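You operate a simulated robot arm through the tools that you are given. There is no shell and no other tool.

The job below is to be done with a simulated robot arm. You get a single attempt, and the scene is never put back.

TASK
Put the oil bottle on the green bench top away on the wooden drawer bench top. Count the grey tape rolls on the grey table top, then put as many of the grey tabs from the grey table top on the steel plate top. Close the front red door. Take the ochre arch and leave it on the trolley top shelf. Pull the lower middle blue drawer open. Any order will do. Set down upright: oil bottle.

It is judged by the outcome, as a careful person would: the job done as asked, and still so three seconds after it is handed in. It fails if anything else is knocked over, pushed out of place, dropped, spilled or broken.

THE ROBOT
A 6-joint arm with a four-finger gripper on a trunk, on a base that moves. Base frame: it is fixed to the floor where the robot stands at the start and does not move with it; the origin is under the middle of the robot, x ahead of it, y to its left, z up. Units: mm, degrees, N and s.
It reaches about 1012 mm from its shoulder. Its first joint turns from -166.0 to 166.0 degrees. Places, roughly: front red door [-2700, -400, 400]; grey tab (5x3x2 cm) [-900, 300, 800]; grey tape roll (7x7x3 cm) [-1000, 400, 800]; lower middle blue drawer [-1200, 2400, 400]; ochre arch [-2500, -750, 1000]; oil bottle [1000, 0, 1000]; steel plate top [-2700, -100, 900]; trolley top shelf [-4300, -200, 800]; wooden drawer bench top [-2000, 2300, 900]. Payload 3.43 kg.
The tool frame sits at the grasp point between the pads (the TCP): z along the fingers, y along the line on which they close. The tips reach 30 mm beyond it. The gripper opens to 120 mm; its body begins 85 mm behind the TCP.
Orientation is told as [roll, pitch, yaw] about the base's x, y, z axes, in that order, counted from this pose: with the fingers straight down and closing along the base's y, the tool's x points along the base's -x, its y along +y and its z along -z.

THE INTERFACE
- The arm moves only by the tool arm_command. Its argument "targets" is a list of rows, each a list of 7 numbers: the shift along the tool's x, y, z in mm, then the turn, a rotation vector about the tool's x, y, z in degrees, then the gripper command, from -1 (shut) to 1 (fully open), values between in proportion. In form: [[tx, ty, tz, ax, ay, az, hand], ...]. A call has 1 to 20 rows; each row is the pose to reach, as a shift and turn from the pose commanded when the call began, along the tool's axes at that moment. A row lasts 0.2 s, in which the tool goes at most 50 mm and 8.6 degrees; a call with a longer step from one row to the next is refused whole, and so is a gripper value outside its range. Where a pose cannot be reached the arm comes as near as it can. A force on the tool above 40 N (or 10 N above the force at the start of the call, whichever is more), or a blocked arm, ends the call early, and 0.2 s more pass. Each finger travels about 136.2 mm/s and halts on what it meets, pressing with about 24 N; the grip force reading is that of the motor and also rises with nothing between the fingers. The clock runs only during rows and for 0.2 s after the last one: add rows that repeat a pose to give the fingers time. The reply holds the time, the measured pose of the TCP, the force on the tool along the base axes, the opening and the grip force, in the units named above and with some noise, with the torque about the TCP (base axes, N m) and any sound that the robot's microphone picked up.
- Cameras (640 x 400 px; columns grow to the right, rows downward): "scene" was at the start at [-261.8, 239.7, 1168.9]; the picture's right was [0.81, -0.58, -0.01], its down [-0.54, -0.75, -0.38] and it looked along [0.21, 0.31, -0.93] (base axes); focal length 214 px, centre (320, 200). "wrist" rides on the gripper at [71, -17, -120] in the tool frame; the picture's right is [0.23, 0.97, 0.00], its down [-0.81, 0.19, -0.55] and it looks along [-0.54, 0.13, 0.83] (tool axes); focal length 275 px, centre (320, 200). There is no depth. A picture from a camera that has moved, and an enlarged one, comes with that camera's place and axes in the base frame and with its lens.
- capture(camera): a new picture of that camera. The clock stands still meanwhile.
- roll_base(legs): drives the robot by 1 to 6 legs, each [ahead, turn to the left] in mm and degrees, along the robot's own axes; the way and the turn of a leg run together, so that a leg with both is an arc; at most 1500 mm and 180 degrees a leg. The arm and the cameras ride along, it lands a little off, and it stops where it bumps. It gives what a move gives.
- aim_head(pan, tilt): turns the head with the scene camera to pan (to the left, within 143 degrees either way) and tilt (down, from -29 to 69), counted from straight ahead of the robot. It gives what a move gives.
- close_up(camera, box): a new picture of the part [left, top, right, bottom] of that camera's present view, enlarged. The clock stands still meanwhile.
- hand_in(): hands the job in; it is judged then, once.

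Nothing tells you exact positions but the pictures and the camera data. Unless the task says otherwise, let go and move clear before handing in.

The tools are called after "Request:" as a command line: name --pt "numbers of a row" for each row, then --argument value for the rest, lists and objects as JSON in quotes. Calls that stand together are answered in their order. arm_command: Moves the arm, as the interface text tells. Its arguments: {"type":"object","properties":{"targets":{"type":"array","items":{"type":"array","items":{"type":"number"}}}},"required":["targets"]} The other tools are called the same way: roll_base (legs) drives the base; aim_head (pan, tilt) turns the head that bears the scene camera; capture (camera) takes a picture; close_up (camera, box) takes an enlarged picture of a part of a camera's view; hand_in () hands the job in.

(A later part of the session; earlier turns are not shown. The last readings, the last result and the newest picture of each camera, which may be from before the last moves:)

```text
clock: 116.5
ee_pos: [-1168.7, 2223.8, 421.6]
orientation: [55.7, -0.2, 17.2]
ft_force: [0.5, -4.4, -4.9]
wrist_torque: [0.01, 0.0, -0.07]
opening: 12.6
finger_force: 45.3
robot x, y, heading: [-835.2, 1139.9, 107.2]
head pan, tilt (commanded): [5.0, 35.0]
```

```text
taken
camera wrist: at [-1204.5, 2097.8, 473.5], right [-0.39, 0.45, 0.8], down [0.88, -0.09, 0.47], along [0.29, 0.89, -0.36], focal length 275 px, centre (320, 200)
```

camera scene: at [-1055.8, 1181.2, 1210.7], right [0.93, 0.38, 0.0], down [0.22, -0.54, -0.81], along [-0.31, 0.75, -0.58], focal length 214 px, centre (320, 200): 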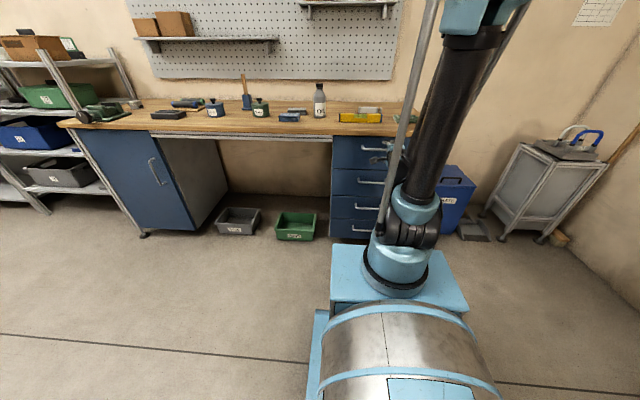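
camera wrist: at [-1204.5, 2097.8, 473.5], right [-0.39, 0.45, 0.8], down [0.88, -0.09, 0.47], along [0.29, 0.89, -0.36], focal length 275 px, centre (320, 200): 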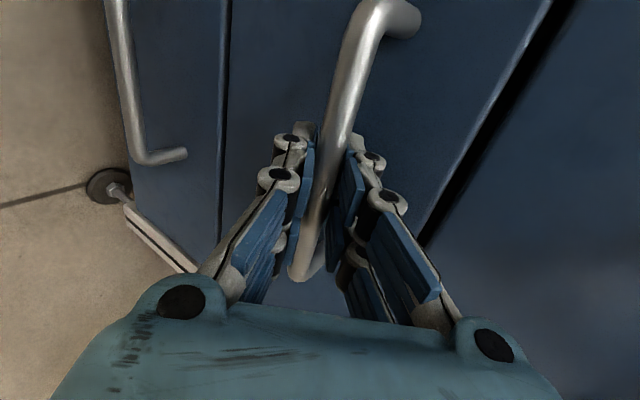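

The bar is gripped at 12.6 mm. I'll pull by driving the base back 100 mm and check.

Request:
roll_base --legs '[[-100, 0]]'

Request:
capture --camera "wrist"

Request:
capture --camera "scene"

```text
clock: 117.7
ee_pos: [-1137.6, 2128.6, 421.6]
orientation: [55.7, -0.4, 17.3]
ft_force: [10.0, 4.6, -5.5]
wrist_torque: [-0.02, -0.14, -0.18]
opening: 12.4
finger_force: 45.6
robot x, y, heading: [-806.0, 1047.4, 107.4]
head pan, tilt (commanded): [5.0, 35.0]
```

```text
taken
camera wrist: at [-1173.9, 2001.8, 473.5], right [-0.39, 0.45, 0.8], down [0.87, -0.09, 0.47], along [0.29, 0.89, -0.36], focal length 275 px, centre (320, 200)
```

wrist: 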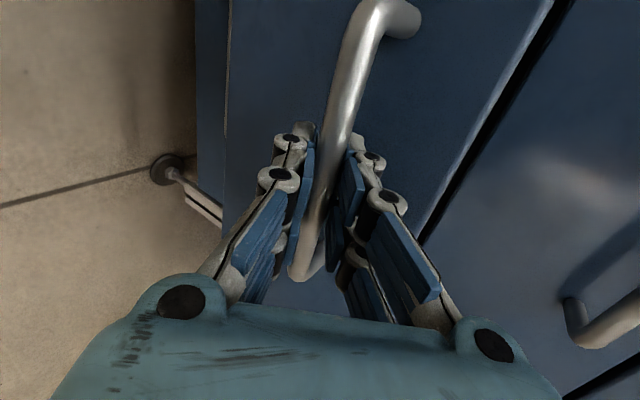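

```text
taken
camera scene: at [-933.9, 789.9, 1210.8], right [0.93, 0.38, 0.0], down [0.22, -0.54, -0.81], along [-0.31, 0.75, -0.58], focal length 214 px, centre (320, 200)
```

scene: 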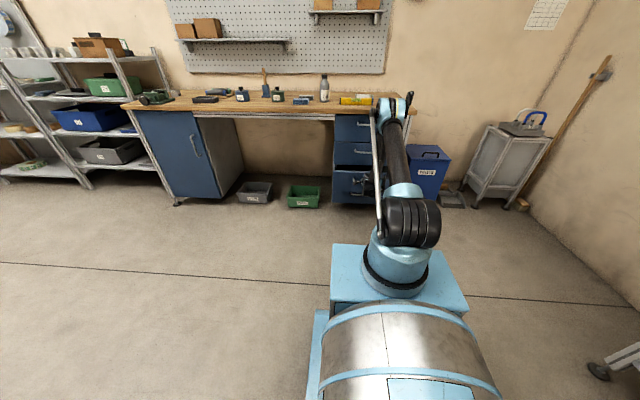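

The drawer follows. Before pulling further I need to check the space behind me, since the grey table's corner must be close to the robot's rear left.

Request:
aim_head --pan 120 --tilt 55

Request:
capture --camera "scene"

Request:
aim_head --pan 60 --tilt 65

Request:
capture --camera "scene"

```text
clock: 119.7
ee_pos: [-1137.0, 2122.5, 431.6]
orientation: [56.2, -0.4, 17.2]
ft_force: [4.3, -0.1, -66.7]
wrist_torque: [-0.89, -0.29, -0.03]
opening: 13.7
finger_force: 44.9
robot x, y, heading: [-806.2, 1046.3, 107.3]
head pan, tilt (commanded): [120.0, 55.0]
```

```text
taken
camera scene: at [-950.3, 657.8, 1185.2], right [-0.73, 0.68, -0.01], down [0.56, 0.59, -0.58], along [-0.39, -0.43, -0.81], focal length 214 px, centre (320, 200)
```

scene: 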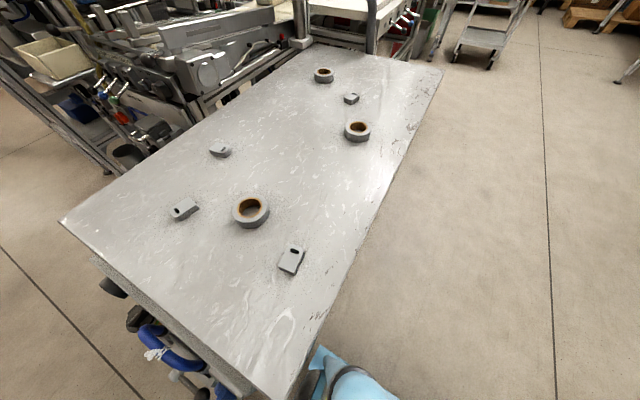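

```text
clock: 121.0
ee_pos: [-1135.2, 2123.6, 430.8]
orientation: [56.0, -0.4, 17.3]
ft_force: [4.1, 0.6, -65.9]
wrist_torque: [-0.88, -0.31, -0.1]
opening: 13.6
finger_force: 45.6
robot x, y, heading: [-802.2, 1043.4, 107.4]
head pan, tilt (commanded): [60.0, 65.0]
```

```text
taken
camera scene: at [-960.5, 723.9, 1172.5], right [0.22, 0.98, -0.01], down [0.89, -0.21, -0.42], along [-0.41, 0.08, -0.91], focal length 214 px, centre (320, 200)
```

scene: 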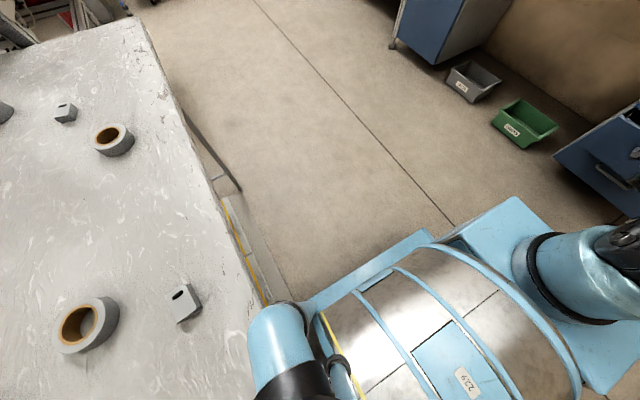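

All four tabs and three rolls are visible again. The robot's head mast is right beside the table corner, so I must not back up further here. The arm is also straining upward, so I'll return the head and check the force.

Request:
aim_head --pan 5 --tilt 35

Request:
capture --camera "scene"

```text
clock: 122.2
ee_pos: [-1134.8, 2123.8, 430.6]
orientation: [56.2, -0.3, 17.2]
ft_force: [4.4, 0.4, -66.0]
wrist_torque: [-0.88, -0.33, -0.14]
opening: 13.6
finger_force: 44.8
robot x, y, heading: [-810.3, 1043.7, 107.0]
head pan, tilt (commanded): [5.0, 35.0]
```

```text
taken
camera scene: at [-934.9, 792.6, 1211.3], right [0.93, 0.38, 0.0], down [0.22, -0.54, -0.81], along [-0.31, 0.75, -0.59], focal length 214 px, centre (320, 200)
```

scene: 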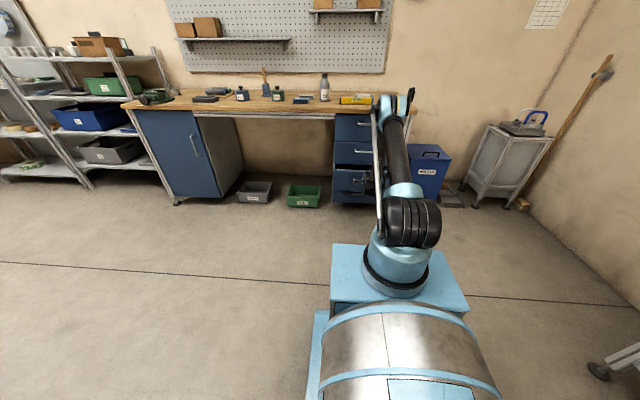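

Request:
arm_command --pt "0 -2.5 1.7 0 0 0 -1" --pt "0 -5 3.4 0 0 0 -1"

```text
clock: 122.8
ee_pos: [-1136.1, 2122.9, 432.0]
orientation: [56.7, -0.4, 17.2]
ft_force: [0.5, 1.6, 6.6]
wrist_torque: [0.17, -0.04, -0.25]
opening: 13.5
finger_force: 44.9
robot x, y, heading: [-805.2, 1042.9, 107.2]
head pan, tilt (commanded): [5.0, 35.0]
```

The strain is relieved. The drawer is open about 100 mm, but backing further from here would hit the table. I'll let go, retreat, and reposition more to the right so I can pull it out further.

Request:
arm_command --pt "0 0 0 0 0 0 -0.5" --pt "0 0 0 0 0 0 -0.1" --pt "0 0 0 0 0 0 -0.1" --pt "0 1 -10 0 0 0 -0.1" --pt "0 2 -22 0 0 0 -0.1" --pt "0 8 -36 0 0 0 -0.1" --pt "0 20 -56 0 0 0 -0.1" --pt "0 35 -78 0 0 0 -0.1"

Request:
capture --camera "wrist"

```text
clock: 124.6
ee_pos: [-1121.7, 2078.9, 501.4]
orientation: [56.4, -0.5, 17.2]
ft_force: [-0.3, 0.8, -0.8]
wrist_torque: [-0.02, -0.02, 0.04]
opening: 54.1
finger_force: 0.0
robot x, y, heading: [-808.6, 1045.3, 107.4]
head pan, tilt (commanded): [5.0, 35.0]
```

```text
taken
camera wrist: at [-1158.4, 1952.1, 552.9], right [-0.38, 0.44, 0.81], down [0.88, -0.1, 0.47], along [0.29, 0.89, -0.35], focal length 275 px, centre (320, 200)
```

wrist: 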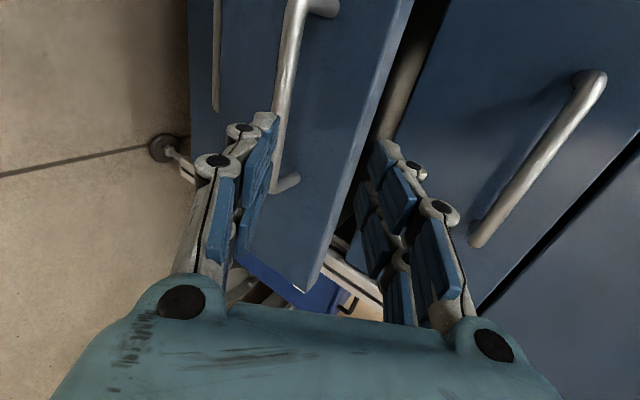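

Request:
arm_command --pt "0 35 -23 0 0 0 -0.1" --pt "0 70 -46 0 0 0 -0.1" --pt "0 90 -80 0 0 0 -0.1" --pt "0 108 -117 0 0 0 -0.1" --pt "0 126 -154 0 0 0 -0.1" --pt "0 144 -191 0 0 0 -0.1" --pt "0 162 -228 0 0 0 -0.1" --pt "0 180 -265 0 0 0 -0.1" --pt "0 200 -300 0 0 0 -0.1" --pt "0 208 -318 0 0 0 -0.1"

Request:
roll_base --legs '[[250, 0], [0, -85]]'

Request:
capture --camera "scene"

```text
clock: 126.8
ee_pos: [-1080.8, 1935.3, 849.8]
orientation: [56.5, -0.4, 17.3]
ft_force: [-0.8, 0.5, 0.2]
wrist_torque: [-0.03, 0.0, 0.02]
opening: 54.2
finger_force: 0.0
robot x, y, heading: [-810.5, 1043.0, 107.5]
head pan, tilt (commanded): [5.0, 35.0]
```

```text
clock: 132.7
ee_pos: [-22.3, 1649.6, 848.4]
orientation: [56.5, -0.4, -66.7]
ft_force: [0.3, 0.7, -0.3]
wrist_torque: [0.0, 0.01, -0.01]
opening: 54.0
finger_force: 0.0
robot x, y, heading: [-884.7, 1294.4, 23.4]
head pan, tilt (commanded): [5.0, 35.0]
```

```text
taken
camera scene: at [-1152.2, 1395.6, 1210.7], right [0.47, -0.88, 0.0], down [-0.51, -0.28, -0.81], along [0.71, 0.39, -0.58], focal length 214 px, centre (320, 200)
```

scene: 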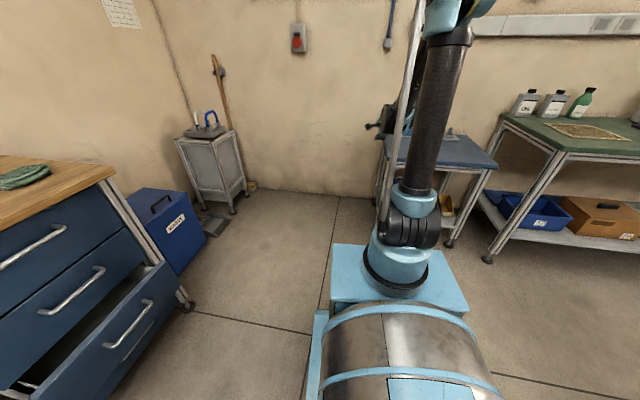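

The arm tip reaches far forward here, so I'll draw it in before driving toward the blue table side.

Request:
arm_command --pt "0 -6 -40 0 0 0 -0.1" --pt "0 -18 -80 0 0 0 -0.1" --pt "0 -32 -120 0 0 0 -0.1" --pt "0 -46 -160 0 0 0 -0.1" --pt "0 -60 -200 0 0 0 -0.1" --pt "0 -60 -200 0 0 0 -0.1"

Request:
roll_base --legs '[[170, 0], [0, 92.5]]'

Request:
capture --camera "scene"

Request:
capture --camera "wrist"

```text
clock: 134.1
ee_pos: [-215.8, 1566.2, 917.7]
orientation: [57.1, -0.4, -66.8]
ft_force: [0.7, -0.6, 0.0]
wrist_torque: [-0.03, 0.01, 0.0]
opening: 53.7
finger_force: 0.1
robot x, y, heading: [-879.6, 1291.7, 23.4]
head pan, tilt (commanded): [5.0, 35.0]
```

```text
clock: 140.0
ee_pos: [-1020.8, 2020.8, 917.9]
orientation: [57.1, -0.4, 25.0]
ft_force: [-0.1, -0.3, -0.5]
wrist_torque: [0.0, 0.03, -0.02]
opening: 54.0
finger_force: 0.1
robot x, y, heading: [-720.5, 1364.9, 115.2]
head pan, tilt (commanded): [5.0, 35.0]
```

```text
taken
camera scene: at [-809.1, 1095.9, 1210.7], right [0.86, 0.5, 0.0], down [0.29, -0.51, -0.81], along [-0.41, 0.7, -0.58], focal length 214 px, centre (320, 200)
```

scene: 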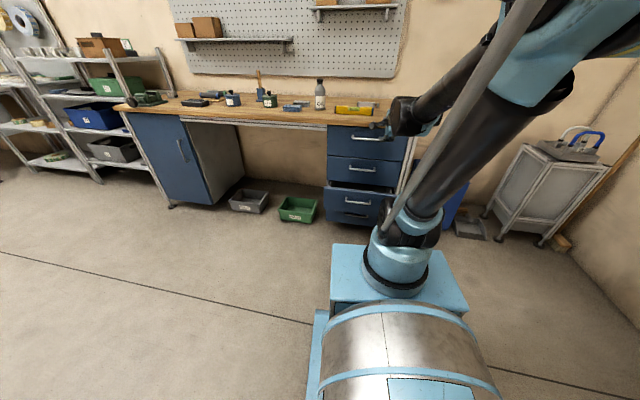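

```text
taken
camera wrist: at [-1038.1, 1890.6, 967.7], right [-0.44, 0.38, 0.82], down [0.88, 0.02, 0.47], along [0.16, 0.93, -0.34], focal length 275 px, centre (320, 200)
```

wrist: 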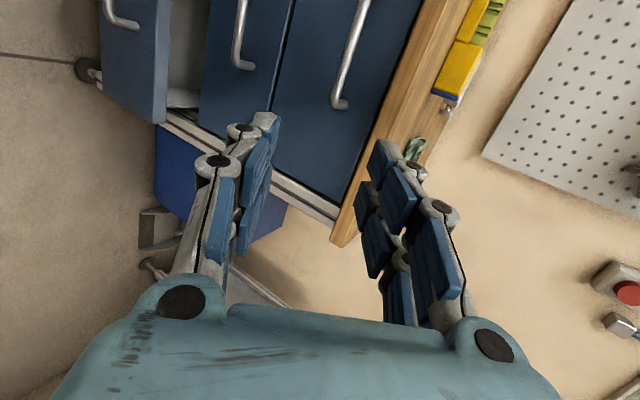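

I'm now offset to the right with a clear path to back up. I'll drive back 265 mm and bring the hand forward and down to the handle again.

Request:
roll_base --legs '[[-265, 0]]'

Request:
capture --camera "wrist"

Request:
capture --camera "scene"

```text
clock: 141.9
ee_pos: [-902.3, 1771.8, 924.8]
orientation: [58.0, -0.4, 25.0]
ft_force: [-0.6, -0.9, 0.5]
wrist_torque: [0.04, -0.01, -0.01]
opening: 54.2
finger_force: 0.0
robot x, y, heading: [-604.7, 1129.8, 115.1]
head pan, tilt (commanded): [5.0, 35.0]
```

```text
taken
camera wrist: at [-920.6, 1640.3, 974.4], right [-0.43, 0.37, 0.82], down [0.89, 0.01, 0.46], along [0.16, 0.93, -0.33], focal length 275 px, centre (320, 200)
```

wrist: 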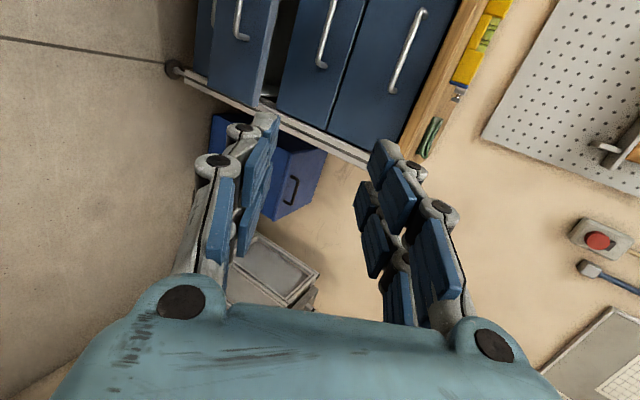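

```text
taken
camera scene: at [-696.4, 856.0, 1210.7], right [0.86, 0.5, 0.0], down [0.29, -0.51, -0.81], along [-0.41, 0.7, -0.58], focal length 214 px, centre (320, 200)
```

scene: 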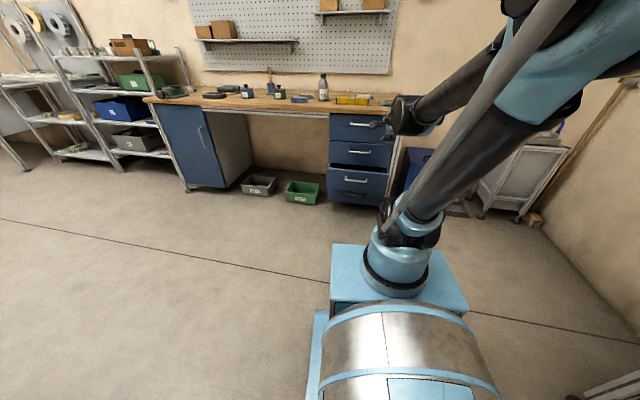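

Request:
arm_command --pt "5 -8.5 43 0 0 0 -0.1" --pt "10 -17 86.1 0 0 0 -0.1" --pt "15 -25.4 129.1 0 0 0 -0.1" --pt "20 -33.9 172.2 0 0 0 -0.1" --pt "25 -42.4 215.2 0 0 0 -0.1" --pt "31 -50.8 256.5 0 0 0 -0.1" --pt "37 -59.2 297.8 0 0 0 -0.1" --pt "43 -67.5 339.2 0.5 0 0 -0.1" --pt "49 -75.9 380.5 1 0 0 -0.1" --pt "55 -84.3 421.8 1.5 0 0 -0.1" --pt "58 -100.7 454.5 2 0 0 -0.15" --pt "61.5 -117.2 487.2 2 0 0 -0.2" --pt "65 -133.6 519.8 2 0 0 -0.2" --pt "65 -133.6 519.8 2 0 0 -0.2"

Request:
capture --camera "wrist"

```text
clock: 144.9
ee_pos: [-1114.1, 2073.3, 548.0]
orientation: [56.6, -0.4, 25.0]
ft_force: [0.1, -0.1, 0.7]
wrist_torque: [-0.03, -0.02, 0.01]
opening: 48.1
finger_force: 0.0
robot x, y, heading: [-607.1, 1124.8, 115.3]
head pan, tilt (commanded): [5.0, 35.0]
```

```text
taken
camera wrist: at [-1132.2, 1943.1, 599.2], right [-0.44, 0.39, 0.81], down [0.88, 0.02, 0.47], along [0.17, 0.92, -0.35], focal length 275 px, centre (320, 200)
```

wrist: 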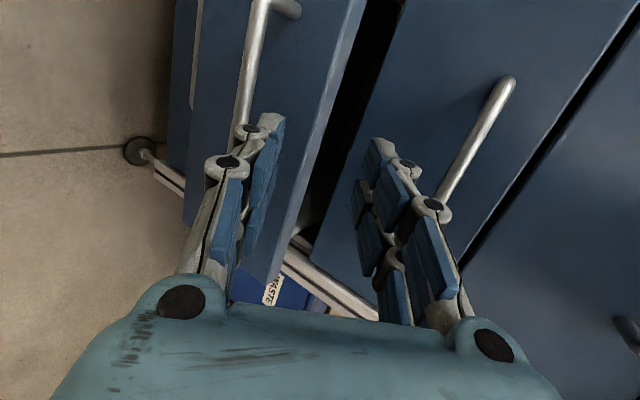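

The bar is clearly at v-distance as expected. I'll follow the same curved approach around it.

Request:
arm_command --pt "2 -18 27 0 0 0 -0.2" --pt "4 -36.3 53.9 0 0 0 -0.2" --pt "5 -50 75 0 0 0 -0.2" --pt "6 -62.9 95.4 0 0 0 -0.2" --pt "7 -68 108 0 0 0 -0.2"

Request:
capture --camera "wrist"

```text
clock: 146.1
ee_pos: [-1141.3, 2118.6, 431.4]
orientation: [56.6, -0.3, 25.0]
ft_force: [0.3, 0.1, 0.2]
wrist_torque: [0.01, -0.04, 0.01]
opening: 48.1
finger_force: 0.0
robot x, y, heading: [-609.4, 1128.6, 115.2]
head pan, tilt (commanded): [5.0, 35.0]
```

```text
taken
camera wrist: at [-1159.3, 1988.7, 483.1], right [-0.44, 0.39, 0.81], down [0.88, 0.02, 0.47], along [0.17, 0.92, -0.35], focal length 275 px, centre (320, 200)
```

wrist: 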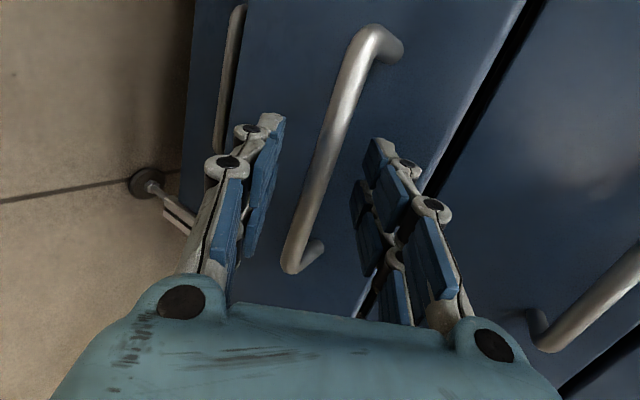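

The bar is between the fingers again. I'll advance and close.

Request:
arm_command --pt "0 -1 10 0 0 0 -0.2" --pt "0 -2 20 0 0 0 -0.2" --pt "0 -2 20 0 0 0 -0.6" --pt "0 -2 20 0 0 0 -1" --pt "0 -2 20 0 0 0 -1" --pt "0 -2 20 0 0 0 -1"

Request:
roll_base --legs '[[-100, 0]]'

Request:
capture --camera "wrist"

```text
clock: 147.5
ee_pos: [-1147.6, 2133.0, 418.8]
orientation: [56.6, -0.3, 25.0]
ft_force: [-7.4, -0.8, 4.4]
wrist_torque: [-0.63, 1.95, -1.23]
opening: 17.8
finger_force: 44.5
robot x, y, heading: [-605.1, 1125.2, 115.1]
head pan, tilt (commanded): [5.0, 35.0]
```

```text
clock: 148.5
ee_pos: [-1122.1, 2068.0, 439.1]
orientation: [57.0, -0.2, 25.2]
ft_force: [-1.7, -6.8, -110.6]
wrist_torque: [-4.79, 1.6, -0.44]
opening: 41.4
finger_force: 41.0
robot x, y, heading: [-580.2, 1078.0, 115.0]
head pan, tilt (commanded): [5.0, 35.0]
stopped in leg 1: the force on the tool passed its limit at 60 N (the readings are from after the stop); the commanded pose is now the measured one
```

```text
taken
camera wrist: at [-1140.2, 1937.6, 490.3], right [-0.44, 0.38, 0.82], down [0.89, 0.02, 0.46], along [0.16, 0.92, -0.35], focal length 275 px, centre (320, 200)
```

wrist: 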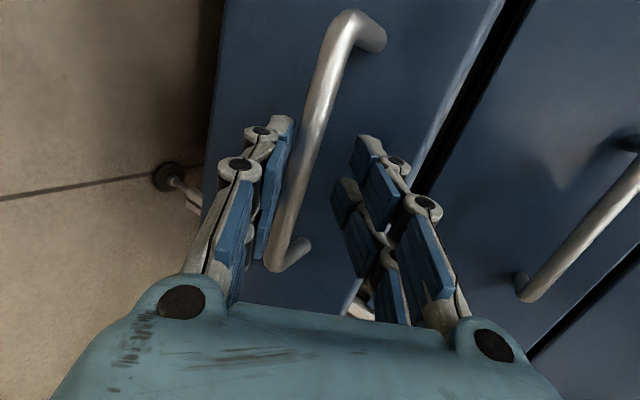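

The drawer came out further, but the skewed grip built up force and the drive stopped. I'll open the fingers to relieve it and look.

Request:
arm_command --pt "0 0 0 0 0 0 0" --pt "0 0 0 0 0 0 0" --pt "0 0 0 0 0 0 0"

Request:
capture --camera "wrist"

Request:
capture --camera "scene"

```text
clock: 149.3
ee_pos: [-1123.1, 2068.5, 444.1]
orientation: [57.6, -0.3, 25.2]
ft_force: [0.6, 0.0, 0.4]
wrist_torque: [-0.01, -0.01, 0.02]
opening: 59.9
finger_force: 0.1
robot x, y, heading: [-577.6, 1076.3, 115.1]
head pan, tilt (commanded): [5.0, 35.0]
```

```text
taken
camera wrist: at [-1140.1, 1937.8, 494.3], right [-0.43, 0.37, 0.82], down [0.89, 0.02, 0.46], along [0.16, 0.93, -0.34], focal length 275 px, centre (320, 200)
```

wrist: 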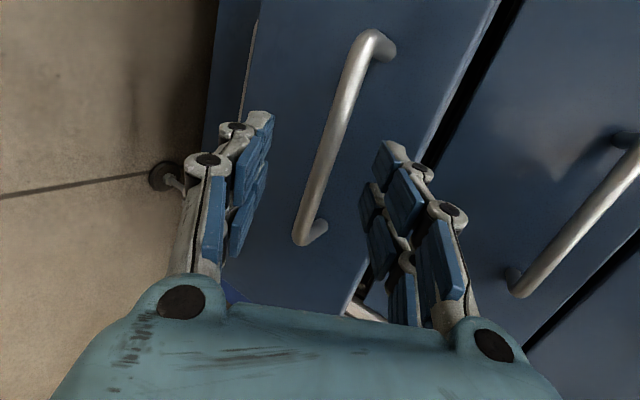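

```text
taken
camera scene: at [-672.4, 805.5, 1210.7], right [0.86, 0.5, 0.0], down [0.29, -0.51, -0.81], along [-0.41, 0.7, -0.58], focal length 214 px, centre (320, 200)
```

scene: 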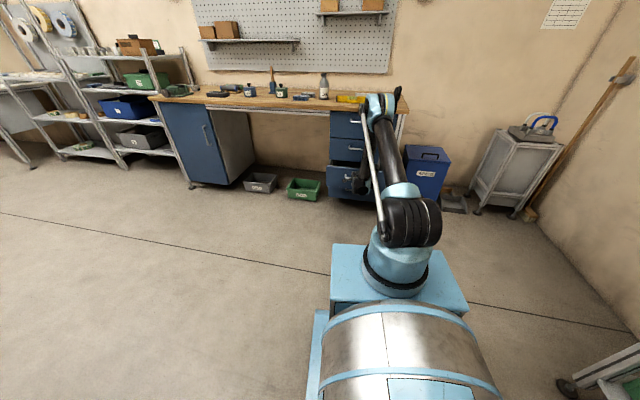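

The drawer only moved a little and the skewed grip slipped. I'll retreat from the bar and square the robot up with the drawer so the grip is flat.

Request:
arm_command --pt "0 2 -12 0 0 0 0" --pt "0 8 -30 0 0 0 0" --pt "0 25 -55 0 0 0 0" --pt "0 50 -90 0 0 0 0" --pt "0 75 -125 0 0 0 0" --pt "0 100 -155 0 0 0 0"

Request:
roll_base --legs '[[0, -7.8]]'

Request:
capture --camera "wrist"

```text
clock: 150.7
ee_pos: [-1090.6, 1999.1, 611.3]
orientation: [57.3, -0.2, 25.2]
ft_force: [-0.6, 0.4, 0.3]
wrist_torque: [0.0, -0.01, 0.0]
opening: 60.1
finger_force: 0.0
robot x, y, heading: [-581.6, 1073.4, 115.2]
head pan, tilt (commanded): [5.0, 35.0]
```

```text
clock: 151.7
ee_pos: [-961.2, 2059.9, 611.7]
orientation: [57.5, -0.1, 17.2]
ft_force: [-0.6, 0.0, -0.4]
wrist_torque: [0.03, 0.01, -0.05]
opening: 59.8
finger_force: 0.0
robot x, y, heading: [-580.3, 1075.7, 107.5]
head pan, tilt (commanded): [5.0, 35.0]
```

```text
taken
camera wrist: at [-995.3, 1932.7, 661.6], right [-0.38, 0.43, 0.82], down [0.88, -0.1, 0.46], along [0.28, 0.9, -0.34], focal length 275 px, centre (320, 200)
```

wrist: 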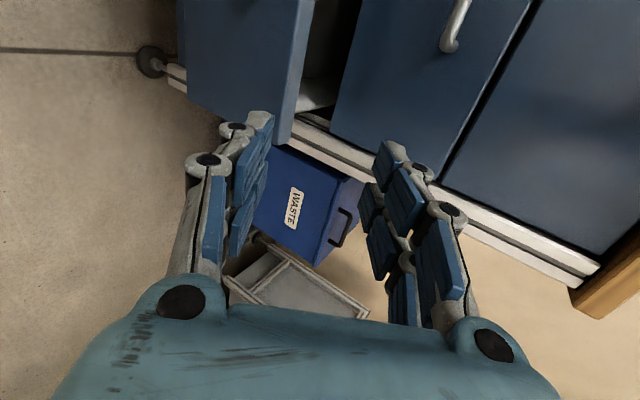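

The robot is now square to the drawers. The sturdier way is to grip the open drawer's front panel by its top edge from above, right of the handle. I'll draw the arm back, drive closer, and pitch the fingers down.

Request:
arm_command --pt "0 6 -37 0 0 0 0" --pt "0 12 -74 0 0 0 0" --pt "0 16 -111 0 0 0 0" --pt "0 20 -148 0 0 0 0" --pt "0 23 -185 0 0 0 0" --pt "0 25 -221 0 0 0 0" --pt "0 25 -221 0 0 0 0"

Request:
roll_base --legs '[[200, 0]]'

Request:
arm_command --pt "0 0 0 7.5 0 0 0" --pt "0 0 0 15 0 0 0" --pt "0 0 0 22.5 0 0 0" --pt "0 0 0 30 0 0 0" --pt "0 0 0 37.5 0 0 0" --pt "0 0 0 37.5 0 0 0"

Request:
capture --camera "wrist"

Request:
capture --camera "scene"

```text
clock: 153.3
ee_pos: [-905.0, 1887.6, 763.0]
orientation: [58.1, -0.3, 17.5]
ft_force: [-0.3, -0.3, -0.9]
wrist_torque: [0.01, 0.01, -0.01]
opening: 59.9
finger_force: 0.0
robot x, y, heading: [-583.4, 1077.5, 107.2]
head pan, tilt (commanded): [5.0, 35.0]
```

```text
clock: 154.9
ee_pos: [-965.8, 2078.0, 761.6]
orientation: [58.2, -0.2, 17.4]
ft_force: [-1.1, 0.3, -0.2]
wrist_torque: [0.01, 0.0, 0.0]
opening: 59.9
finger_force: 0.0
robot x, y, heading: [-643.3, 1261.6, 107.5]
head pan, tilt (commanded): [5.0, 35.0]
```

```text
clock: 156.3
ee_pos: [-963.8, 2069.1, 772.2]
orientation: [21.3, -0.3, 17.4]
ft_force: [0.7, 0.9, -0.9]
wrist_torque: [-0.02, 0.02, 0.01]
opening: 60.1
finger_force: 0.0
robot x, y, heading: [-641.4, 1262.8, 107.4]
head pan, tilt (commanded): [5.0, 35.0]
```

```text
taken
camera wrist: at [-1014.1, 1990.1, 877.8], right [-0.49, 0.8, 0.35], down [0.78, 0.22, 0.59], along [0.39, 0.56, -0.73], focal length 275 px, centre (320, 200)
```

wrist: 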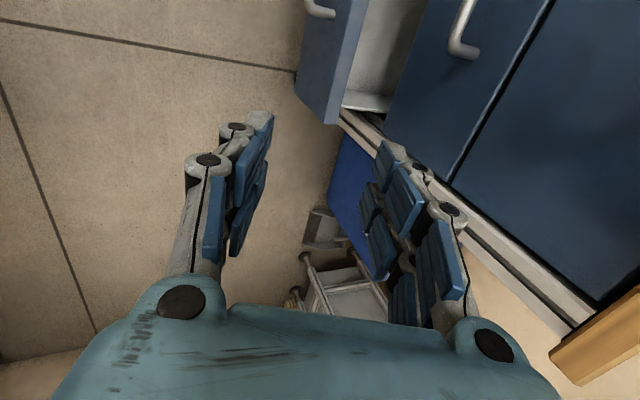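

```text
taken
camera scene: at [-769.1, 1010.3, 1210.7], right [0.92, 0.38, 0.0], down [0.22, -0.54, -0.81], along [-0.31, 0.75, -0.58], focal length 214 px, centre (320, 200)
```

scene: 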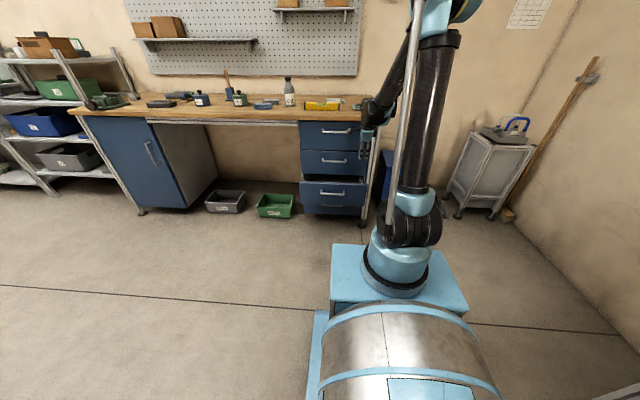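

Request:
close_up --camera "wrist" --box '[240, 0, 480, 150]'

Request:
close_up --camera "scene" --box '[280, 100, 420, 230]'

```text
2.67 times, centred on (360, 75) of wrist
camera zoom: at [-1014.1, 1990.1, 877.8], right [-0.49, 0.8, 0.35], down [0.78, 0.22, 0.59], along [0.39, 0.56, -0.73], focal length 734 px, centre (213, 533)
```

zoom: 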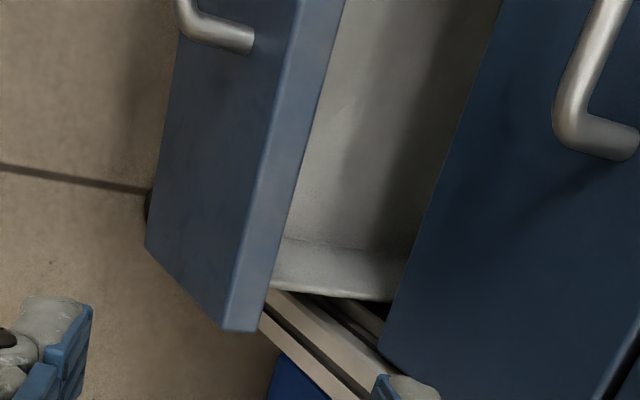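

```text
3.08 times, centred on (350, 165) of scene
camera zoom: at [-769.1, 1010.3, 1210.7], right [0.92, 0.38, 0.0], down [0.22, -0.54, -0.81], along [-0.31, 0.75, -0.58], focal length 660 px, centre (228, 308)
```

zoom: 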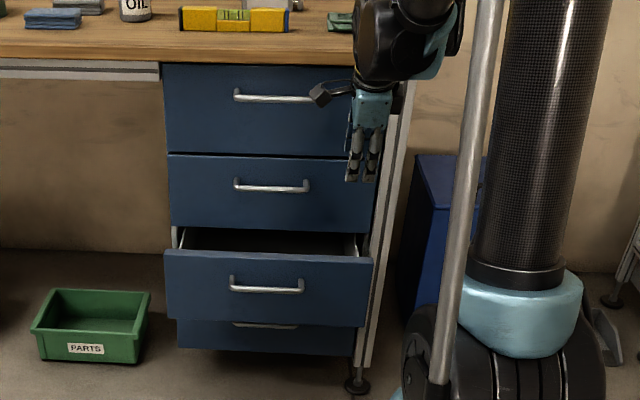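

Now the panel is clear: its top edge is near z 470, about 25 mm thick, with the right end at u = -205. I'll bring the opened, nearly vertical fingers above that edge, right of the handle.

Request:
arm_command --pt "0.5 10.5 42 2 0 0 0.2" --pt "1 20.9 84 4 0 0 0.25" --pt "1.5 31.4 126 6 0 0 0.25" --pt "2 41.9 168 8 0 0 0.25" --pt "2.5 52.3 210 10 0 0 0.25" --pt "3 62.8 252 11.3 0 0 0.25" --pt "3 62.8 252 11.3 0 0 0.25"

Request:
capture --camera "wrist"

Request:
close_up --camera "scene" --box '[280, 100, 420, 230]'

```text
clock: 157.9
ee_pos: [-1010.3, 2213.7, 560.0]
orientation: [10.1, 0.0, 17.4]
ft_force: [-0.2, 0.7, 0.4]
wrist_torque: [0.0, -0.04, 0.03]
opening: 75.3
finger_force: 0.1
robot x, y, heading: [-640.1, 1268.1, 107.5]
head pan, tilt (commanded): [5.0, 35.0]
```

```text
taken
camera wrist: at [-1067.9, 2155.5, 674.7], right [-0.51, 0.85, 0.17], down [0.74, 0.33, 0.58], along [0.43, 0.42, -0.8], focal length 275 px, centre (320, 200)
```

wrist: 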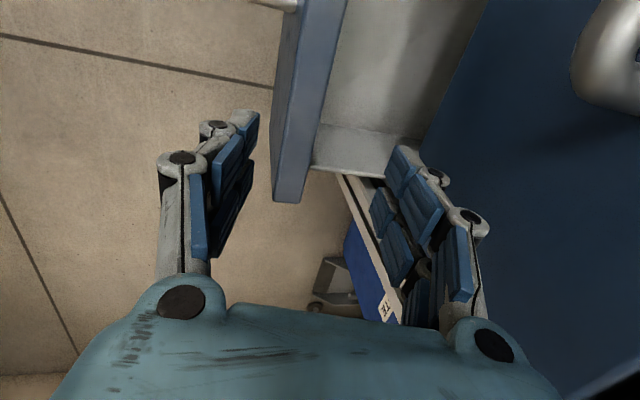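

```text
3.08 times, centred on (350, 165) of scene
camera zoom: at [-769.1, 1010.4, 1210.7], right [0.92, 0.38, 0.0], down [0.22, -0.54, -0.81], along [-0.31, 0.75, -0.58], focal length 660 px, centre (228, 308)
```

zoom: 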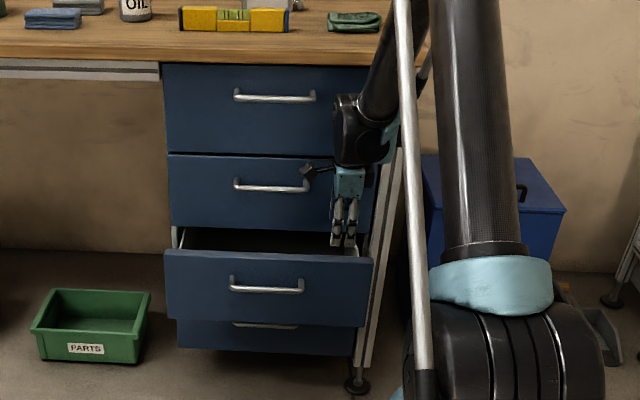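

The jaws straddle the panel in plan. I'll descend over the edge in steps.

Request:
arm_command --pt "0 -2 25 0 0 0 0.25" --pt "0 -6 50 0 0 0 0.25" --pt "0 -10 75 0 0 0 0.25"

Request:
capture --camera "wrist"

Request:
close_up --camera "scene" --box '[280, 100, 420, 230]'

```text
clock: 158.7
ee_pos: [-1011.0, 2216.3, 485.1]
orientation: [10.2, -0.2, 17.4]
ft_force: [0.1, 0.2, 0.2]
wrist_torque: [0.04, 0.01, -0.02]
opening: 75.0
finger_force: 0.0
robot x, y, heading: [-642.5, 1265.2, 107.2]
head pan, tilt (commanded): [5.0, 35.0]
```

```text
taken
camera wrist: at [-1068.7, 2157.5, 600.0], right [-0.51, 0.84, 0.17], down [0.74, 0.33, 0.58], along [0.43, 0.42, -0.8], focal length 275 px, centre (320, 200)
```

wrist: 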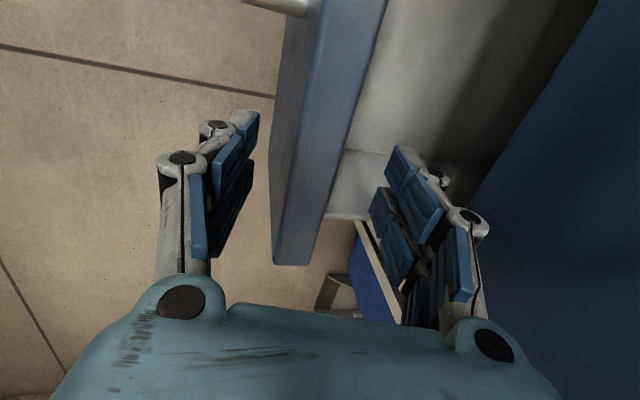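

```text
3.08 times, centred on (350, 165) of scene
camera zoom: at [-769.1, 1010.4, 1210.7], right [0.92, 0.38, 0.0], down [0.22, -0.54, -0.81], along [-0.31, 0.75, -0.58], focal length 660 px, centre (228, 308)
```

zoom: 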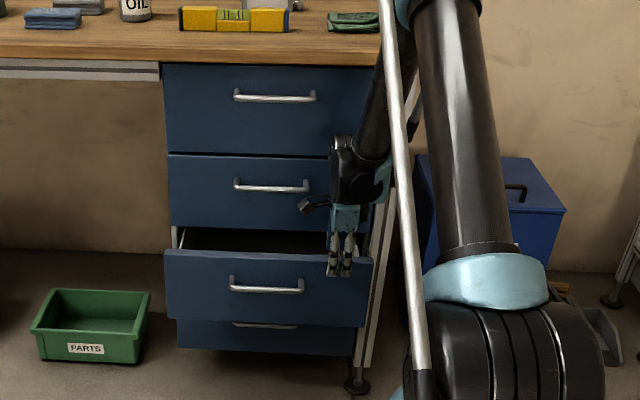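

The panel is nicely between the fingers. I'll go down another 33 mm and close on it.

Request:
arm_command --pt "0 -3 17 0 0 0 0.25" --pt "0 -6 33 0 0 0 0.25" --pt "0 -6 33 0 0 0 -0.3" --pt "0 -6 33 0 0 0 -1" --pt "0 -6 33 0 0 0 -1" --pt "0 -6 33 0 0 0 -1"

Request:
capture --camera "wrist"

```text
clock: 160.1
ee_pos: [-1011.2, 2216.0, 452.2]
orientation: [10.1, -0.2, 17.5]
ft_force: [1.4, -0.4, -5.1]
wrist_torque: [-2.02, -0.99, 1.45]
opening: 34.0
finger_force: 45.2
robot x, y, heading: [-641.3, 1264.5, 107.3]
head pan, tilt (commanded): [5.0, 35.0]
```

```text
taken
camera wrist: at [-1068.7, 2156.9, 566.1], right [-0.51, 0.84, 0.17], down [0.74, 0.33, 0.58], along [0.43, 0.42, -0.8], focal length 275 px, centre (320, 200)
```

wrist: 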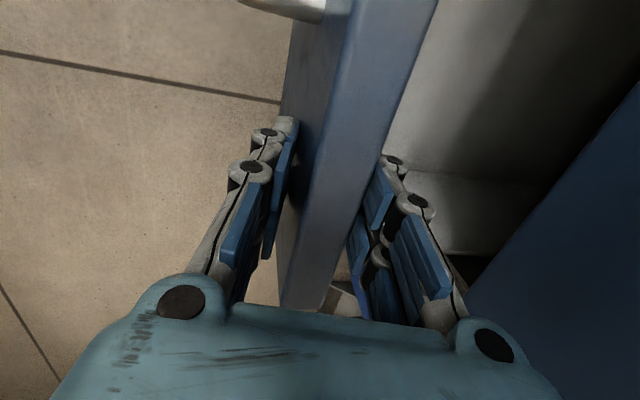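

The panel is gripped. I'll pull by backing 120 mm and check.

Request:
roll_base --legs '[[-120, 0]]'

Request:
capture --camera "wrist"

Request:
capture --camera "scene"

```text
clock: 161.4
ee_pos: [-974.9, 2100.3, 451.1]
orientation: [10.0, -0.3, 17.4]
ft_force: [10.5, 3.2, -7.4]
wrist_torque: [-1.84, -0.78, 1.29]
opening: 34.3
finger_force: 45.0
robot x, y, heading: [-607.4, 1149.7, 107.4]
head pan, tilt (commanded): [5.0, 35.0]
```

```text
taken
camera wrist: at [-1032.4, 2043.0, 566.1], right [-0.51, 0.85, 0.17], down [0.74, 0.33, 0.58], along [0.44, 0.42, -0.8], focal length 275 px, centre (320, 200)
```

wrist: 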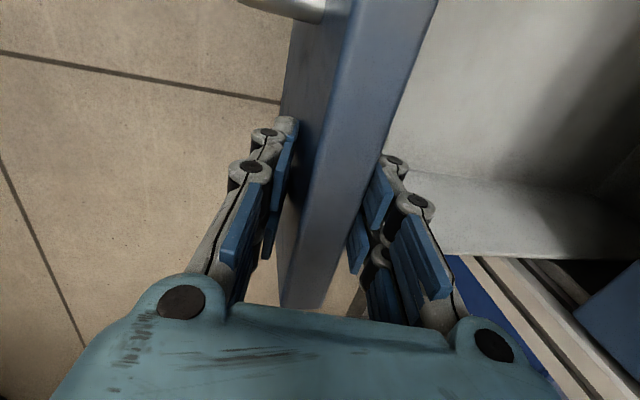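

```text
taken
camera scene: at [-733.4, 896.6, 1210.8], right [0.92, 0.38, 0.0], down [0.22, -0.54, -0.81], along [-0.31, 0.75, -0.58], focal length 214 px, centre (320, 200)
```

scene: 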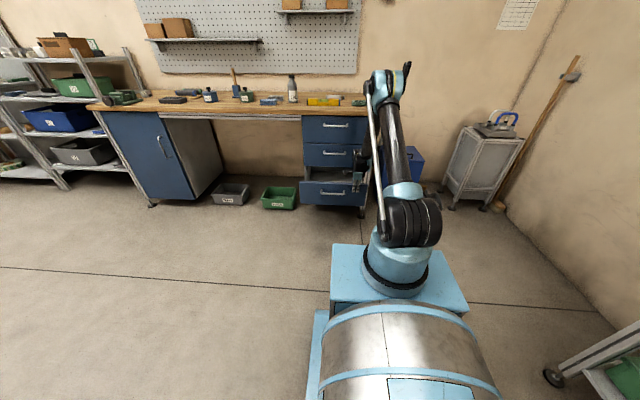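

The drawer follows well and is now open about 225 mm. I'll pull another 100 mm.

Request:
roll_base --legs '[[-100, 0]]'

Request:
capture --camera "wrist"

Request:
capture --camera "scene"

```text
clock: 162.5
ee_pos: [-942.3, 1999.6, 464.5]
orientation: [10.8, -0.3, 17.4]
ft_force: [6.7, 2.7, -5.1]
wrist_torque: [-1.11, -1.2, 1.42]
opening: 32.8
finger_force: 45.4
robot x, y, heading: [-573.7, 1052.0, 107.7]
head pan, tilt (commanded): [5.0, 35.0]
```

```text
taken
camera wrist: at [-999.9, 1940.4, 578.3], right [-0.51, 0.84, 0.18], down [0.75, 0.32, 0.58], along [0.43, 0.43, -0.79], focal length 275 px, centre (320, 200)
```

wrist: 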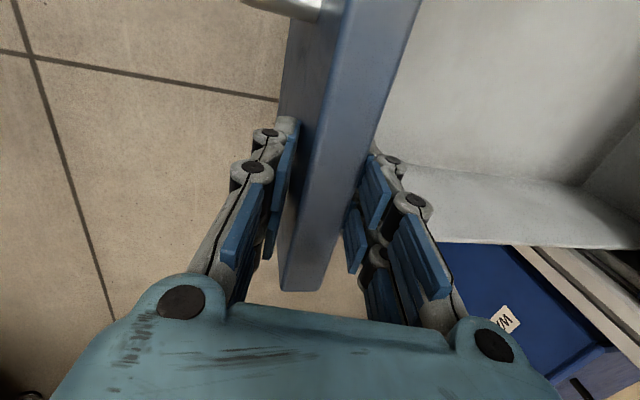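

```text
taken
camera scene: at [-703.5, 800.6, 1210.8], right [0.92, 0.38, 0.0], down [0.22, -0.54, -0.81], along [-0.31, 0.75, -0.58], focal length 214 px, centre (320, 200)
```

scene: 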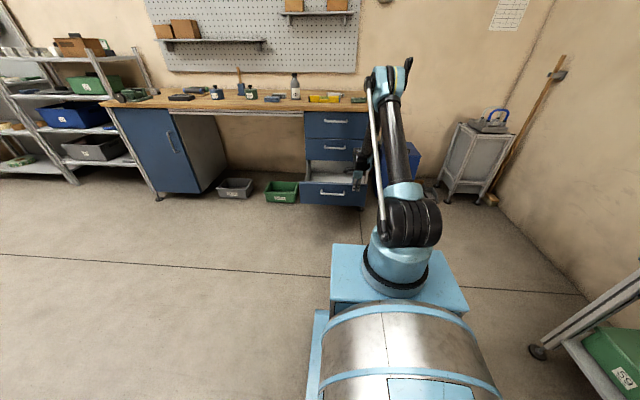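

It's open about 325 mm now. I'll pull a last 50 mm, then release.

Request:
roll_base --legs '[[-50, 0]]'

Request:
capture --camera "wrist"

```text
clock: 163.4
ee_pos: [-933.6, 1966.7, 503.7]
orientation: [14.2, -0.2, 17.5]
ft_force: [-0.9, 1.7, -2.3]
wrist_torque: [-0.1, -0.1, 0.01]
opening: 0.0
finger_force: 33.6
robot x, y, heading: [-566.0, 1029.6, 107.4]
head pan, tilt (commanded): [5.0, 35.0]
stopped in leg 1: the force on the tool passed its limit at 83 N (the readings are from after the stop); the commanded pose is now the measured one
```

```text
taken
camera wrist: at [-987.6, 1901.3, 616.1], right [-0.5, 0.83, 0.24], down [0.76, 0.29, 0.59], along [0.42, 0.47, -0.77], focal length 275 px, centre (320, 200)
```

wrist: 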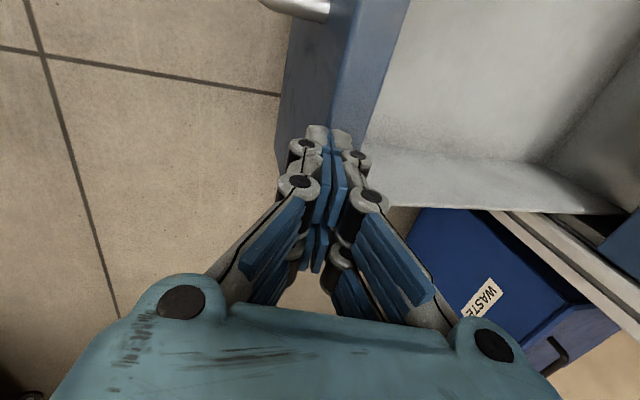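

The drawer reached its end stop and the fingers slipped off the top, so it's fully open. I'll lift the hand away and check the drawer.

Request:
arm_command --pt "0 10 -40 0 0 0 -1" --pt "0 20 -80 0 0 0 -1" --pt "0 30 -120 0 0 0 -1" --pt "0 40 -160 0 0 0 -0.5" --pt "0 49 -200 0 0 0 0" --pt "0 55 -245 0 0 0 0" --pt "0 60 -290 0 0 0 0"

Request:
capture --camera "scene"

Request:
capture --camera "wrist"

```text
clock: 165.0
ee_pos: [-931.1, 1953.8, 802.2]
orientation: [14.2, -0.3, 17.4]
ft_force: [-0.6, 0.6, 0.5]
wrist_torque: [-0.07, -0.04, 0.0]
opening: 59.8
finger_force: 0.0
robot x, y, heading: [-568.3, 1035.2, 107.5]
head pan, tilt (commanded): [5.0, 35.0]
```

```text
taken
camera scene: at [-696.3, 777.4, 1210.8], right [0.92, 0.38, 0.0], down [0.22, -0.54, -0.81], along [-0.31, 0.75, -0.58], focal length 214 px, centre (320, 200)
```

scene: 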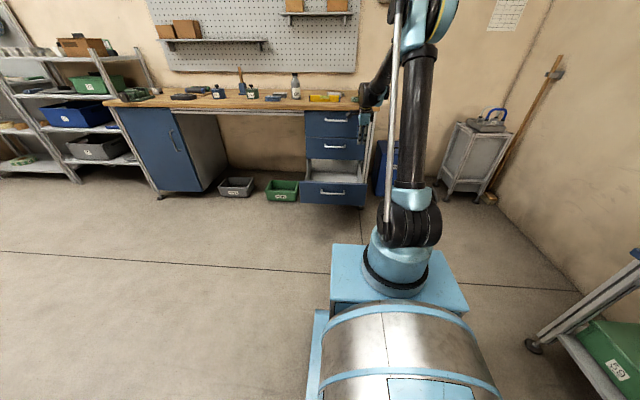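

```text
taken
camera wrist: at [-986.0, 1888.0, 912.4], right [-0.5, 0.83, 0.24], down [0.76, 0.29, 0.59], along [0.42, 0.47, -0.77], focal length 275 px, centre (320, 200)
```

wrist: 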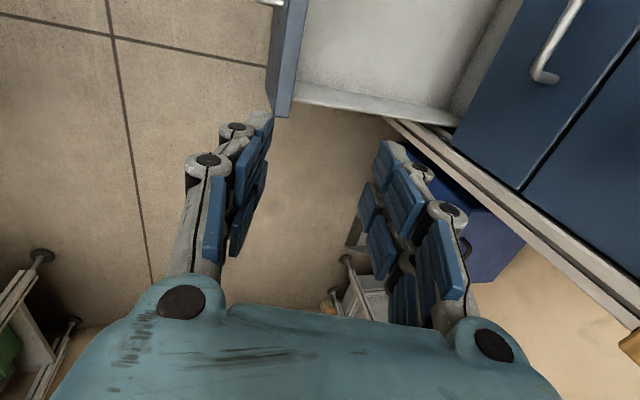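

The drawer stands fully open. Now I'll restore the hand's normal roll and draw the arm in, ready to go look at the steel plate, door, arch and trolley area.

Request:
arm_command --pt "0 -15 -35 0 0 8.2 0" --pt "0 -40 -62 0 0 16.4 0" --pt "0 -65 -88 0 0 24.5 0" --pt "0 -90 -114 0 0 32.7 0" --pt "0 -115 -140 0 0 40.9 0" --pt "0 -140 -166 0 0 49.1 0" --pt "0 -165 -192 0 0 57.3 0" --pt "0 -190 -218 0 0 65.5 0" --pt "0 -215 -244 0 0 73.6 0" --pt "0 -235 -262 0 0 81.8 0" --pt "0 -242 -267 0 0 90 0" --pt "0 -242 -267 0 0 90 0"

Request:
roll_base --legs '[[150, 0], [0, 90]]'

Request:
aim_head --pan 0 --tilt 15

Request:
capture --camera "scene"

```text
clock: 167.6
ee_pos: [-752.0, 1693.9, 1001.0]
orientation: [-1.2, 14.4, -70.3]
ft_force: [-0.7, -0.2, -1.3]
wrist_torque: [0.02, 0.02, -0.01]
opening: 59.8
finger_force: 0.0
out of reach, approached as far as the arm can: row 9, 10, 11, 12
robot x, y, heading: [-568.1, 1033.6, 107.4]
head pan, tilt (commanded): [5.0, 35.0]
```

```text
clock: 173.2
ee_pos: [-1279.6, 1009.7, 1000.7]
orientation: [-1.6, 14.5, 19.2]
ft_force: [-0.4, 0.6, -0.9]
wrist_torque: [-0.01, 0.02, -0.01]
opening: 59.7
finger_force: 0.1
robot x, y, heading: [-613.9, 1188.1, -163.8]
head pan, tilt (commanded): [5.0, 35.0]
```

```text
clock: 174.0
ee_pos: [-1269.3, 1013.0, 1008.7]
orientation: [-1.5, 15.2, 19.2]
ft_force: [0.9, 0.0, 0.2]
wrist_torque: [-0.01, 0.02, -0.02]
opening: 60.0
finger_force: 0.0
robot x, y, heading: [-615.0, 1185.2, -163.7]
head pan, tilt (commanded): [0.0, 15.0]
```

```text
taken
camera scene: at [-372.2, 1058.9, 1242.5], right [-0.28, 0.96, 0.0], down [0.26, 0.08, -0.96], along [-0.92, -0.27, -0.27], focal length 214 px, centre (320, 200)
```

scene: 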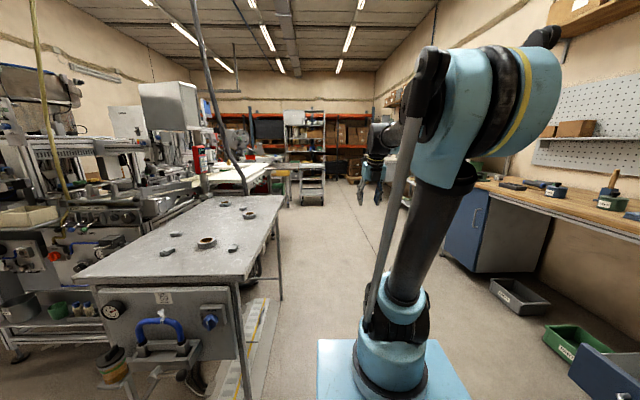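

Request:
close_up --camera "scene" --box '[130, 100, 400, 270]'

```text
2.35 times, centred on (265, 185) of scene
camera zoom: at [-372.2, 1058.9, 1242.5], right [-0.28, 0.96, 0.0], down [0.26, 0.08, -0.96], along [-0.92, -0.27, -0.27], focal length 505 px, centre (449, 235)
```

zoom: 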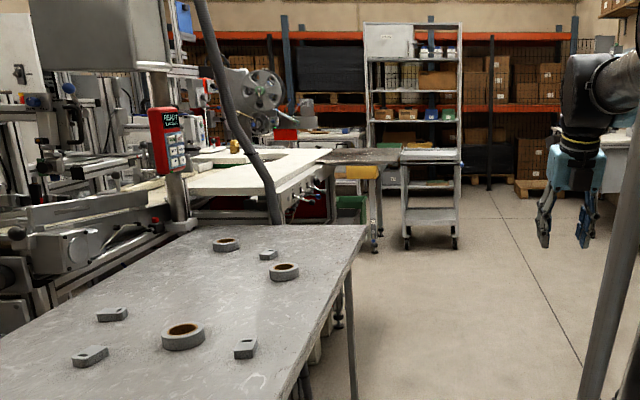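

The corridor is clear, with the grey table on the left and the trolley further ahead. I'll drive 1400 mm along it and look to the left.

Request:
roll_base --legs '[[1400, 0]]'

Request:
aim_head --pan 40 --tilt 20

Request:
capture --camera "scene"

Request:
aim_head --pan 90 --tilt 25

Request:
capture --camera "scene"

```text
clock: 181.2
ee_pos: [-2627.1, 621.8, 1009.1]
orientation: [-1.4, 15.2, 19.2]
ft_force: [0.7, -0.2, 0.3]
wrist_torque: [-0.01, -0.01, 0.0]
opening: 60.2
finger_force: 0.0
robot x, y, heading: [-1974.8, 790.5, -164.0]
head pan, tilt (commanded): [0.0, 15.0]
```

```text
clock: 182.2
ee_pos: [-2614.1, 625.1, 1016.5]
orientation: [-1.5, 15.9, 19.1]
ft_force: [0.8, 0.0, -0.2]
wrist_torque: [0.04, -0.02, -0.03]
opening: 60.0
finger_force: 0.1
robot x, y, heading: [-1973.1, 792.1, -164.0]
head pan, tilt (commanded): [40.0, 20.0]
```

```text
taken
camera scene: at [-1691.4, 615.7, 1234.7], right [-0.83, 0.56, -0.01], down [0.2, 0.29, -0.94], along [-0.52, -0.78, -0.35], focal length 214 px, centre (320, 200)
```

scene: 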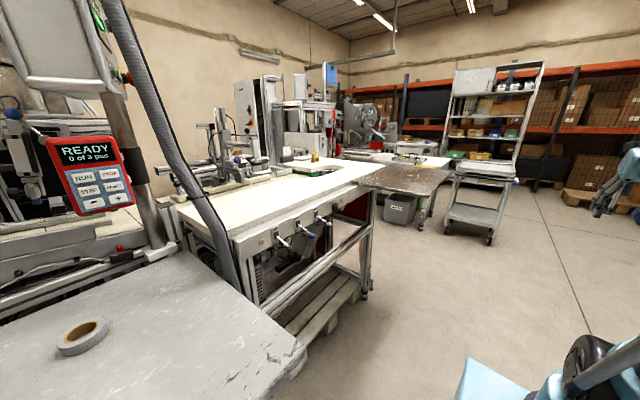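

```text
clock: 183.4
ee_pos: [-2614.6, 624.8, 1017.0]
orientation: [-1.5, 16.0, 19.1]
ft_force: [0.2, -0.7, 0.4]
wrist_torque: [0.0, -0.06, 0.0]
opening: 59.9
finger_force: 0.1
robot x, y, heading: [-1973.9, 793.2, -163.7]
head pan, tilt (commanded): [90.0, 25.0]
```

```text
taken
camera scene: at [-1613.8, 604.4, 1227.6], right [-0.96, -0.28, -0.01], down [-0.11, 0.41, -0.91], along [0.26, -0.87, -0.42], focal length 214 px, centre (320, 200)
```

scene: 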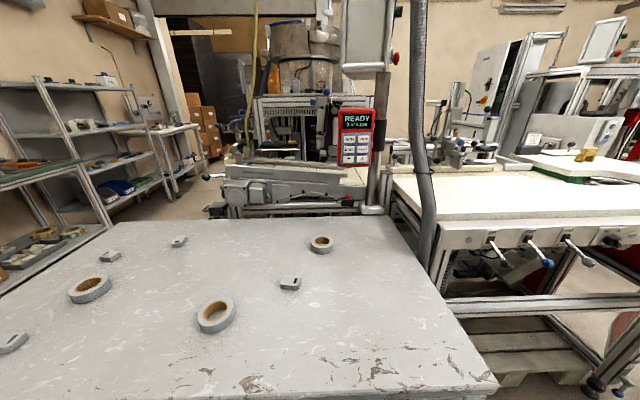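

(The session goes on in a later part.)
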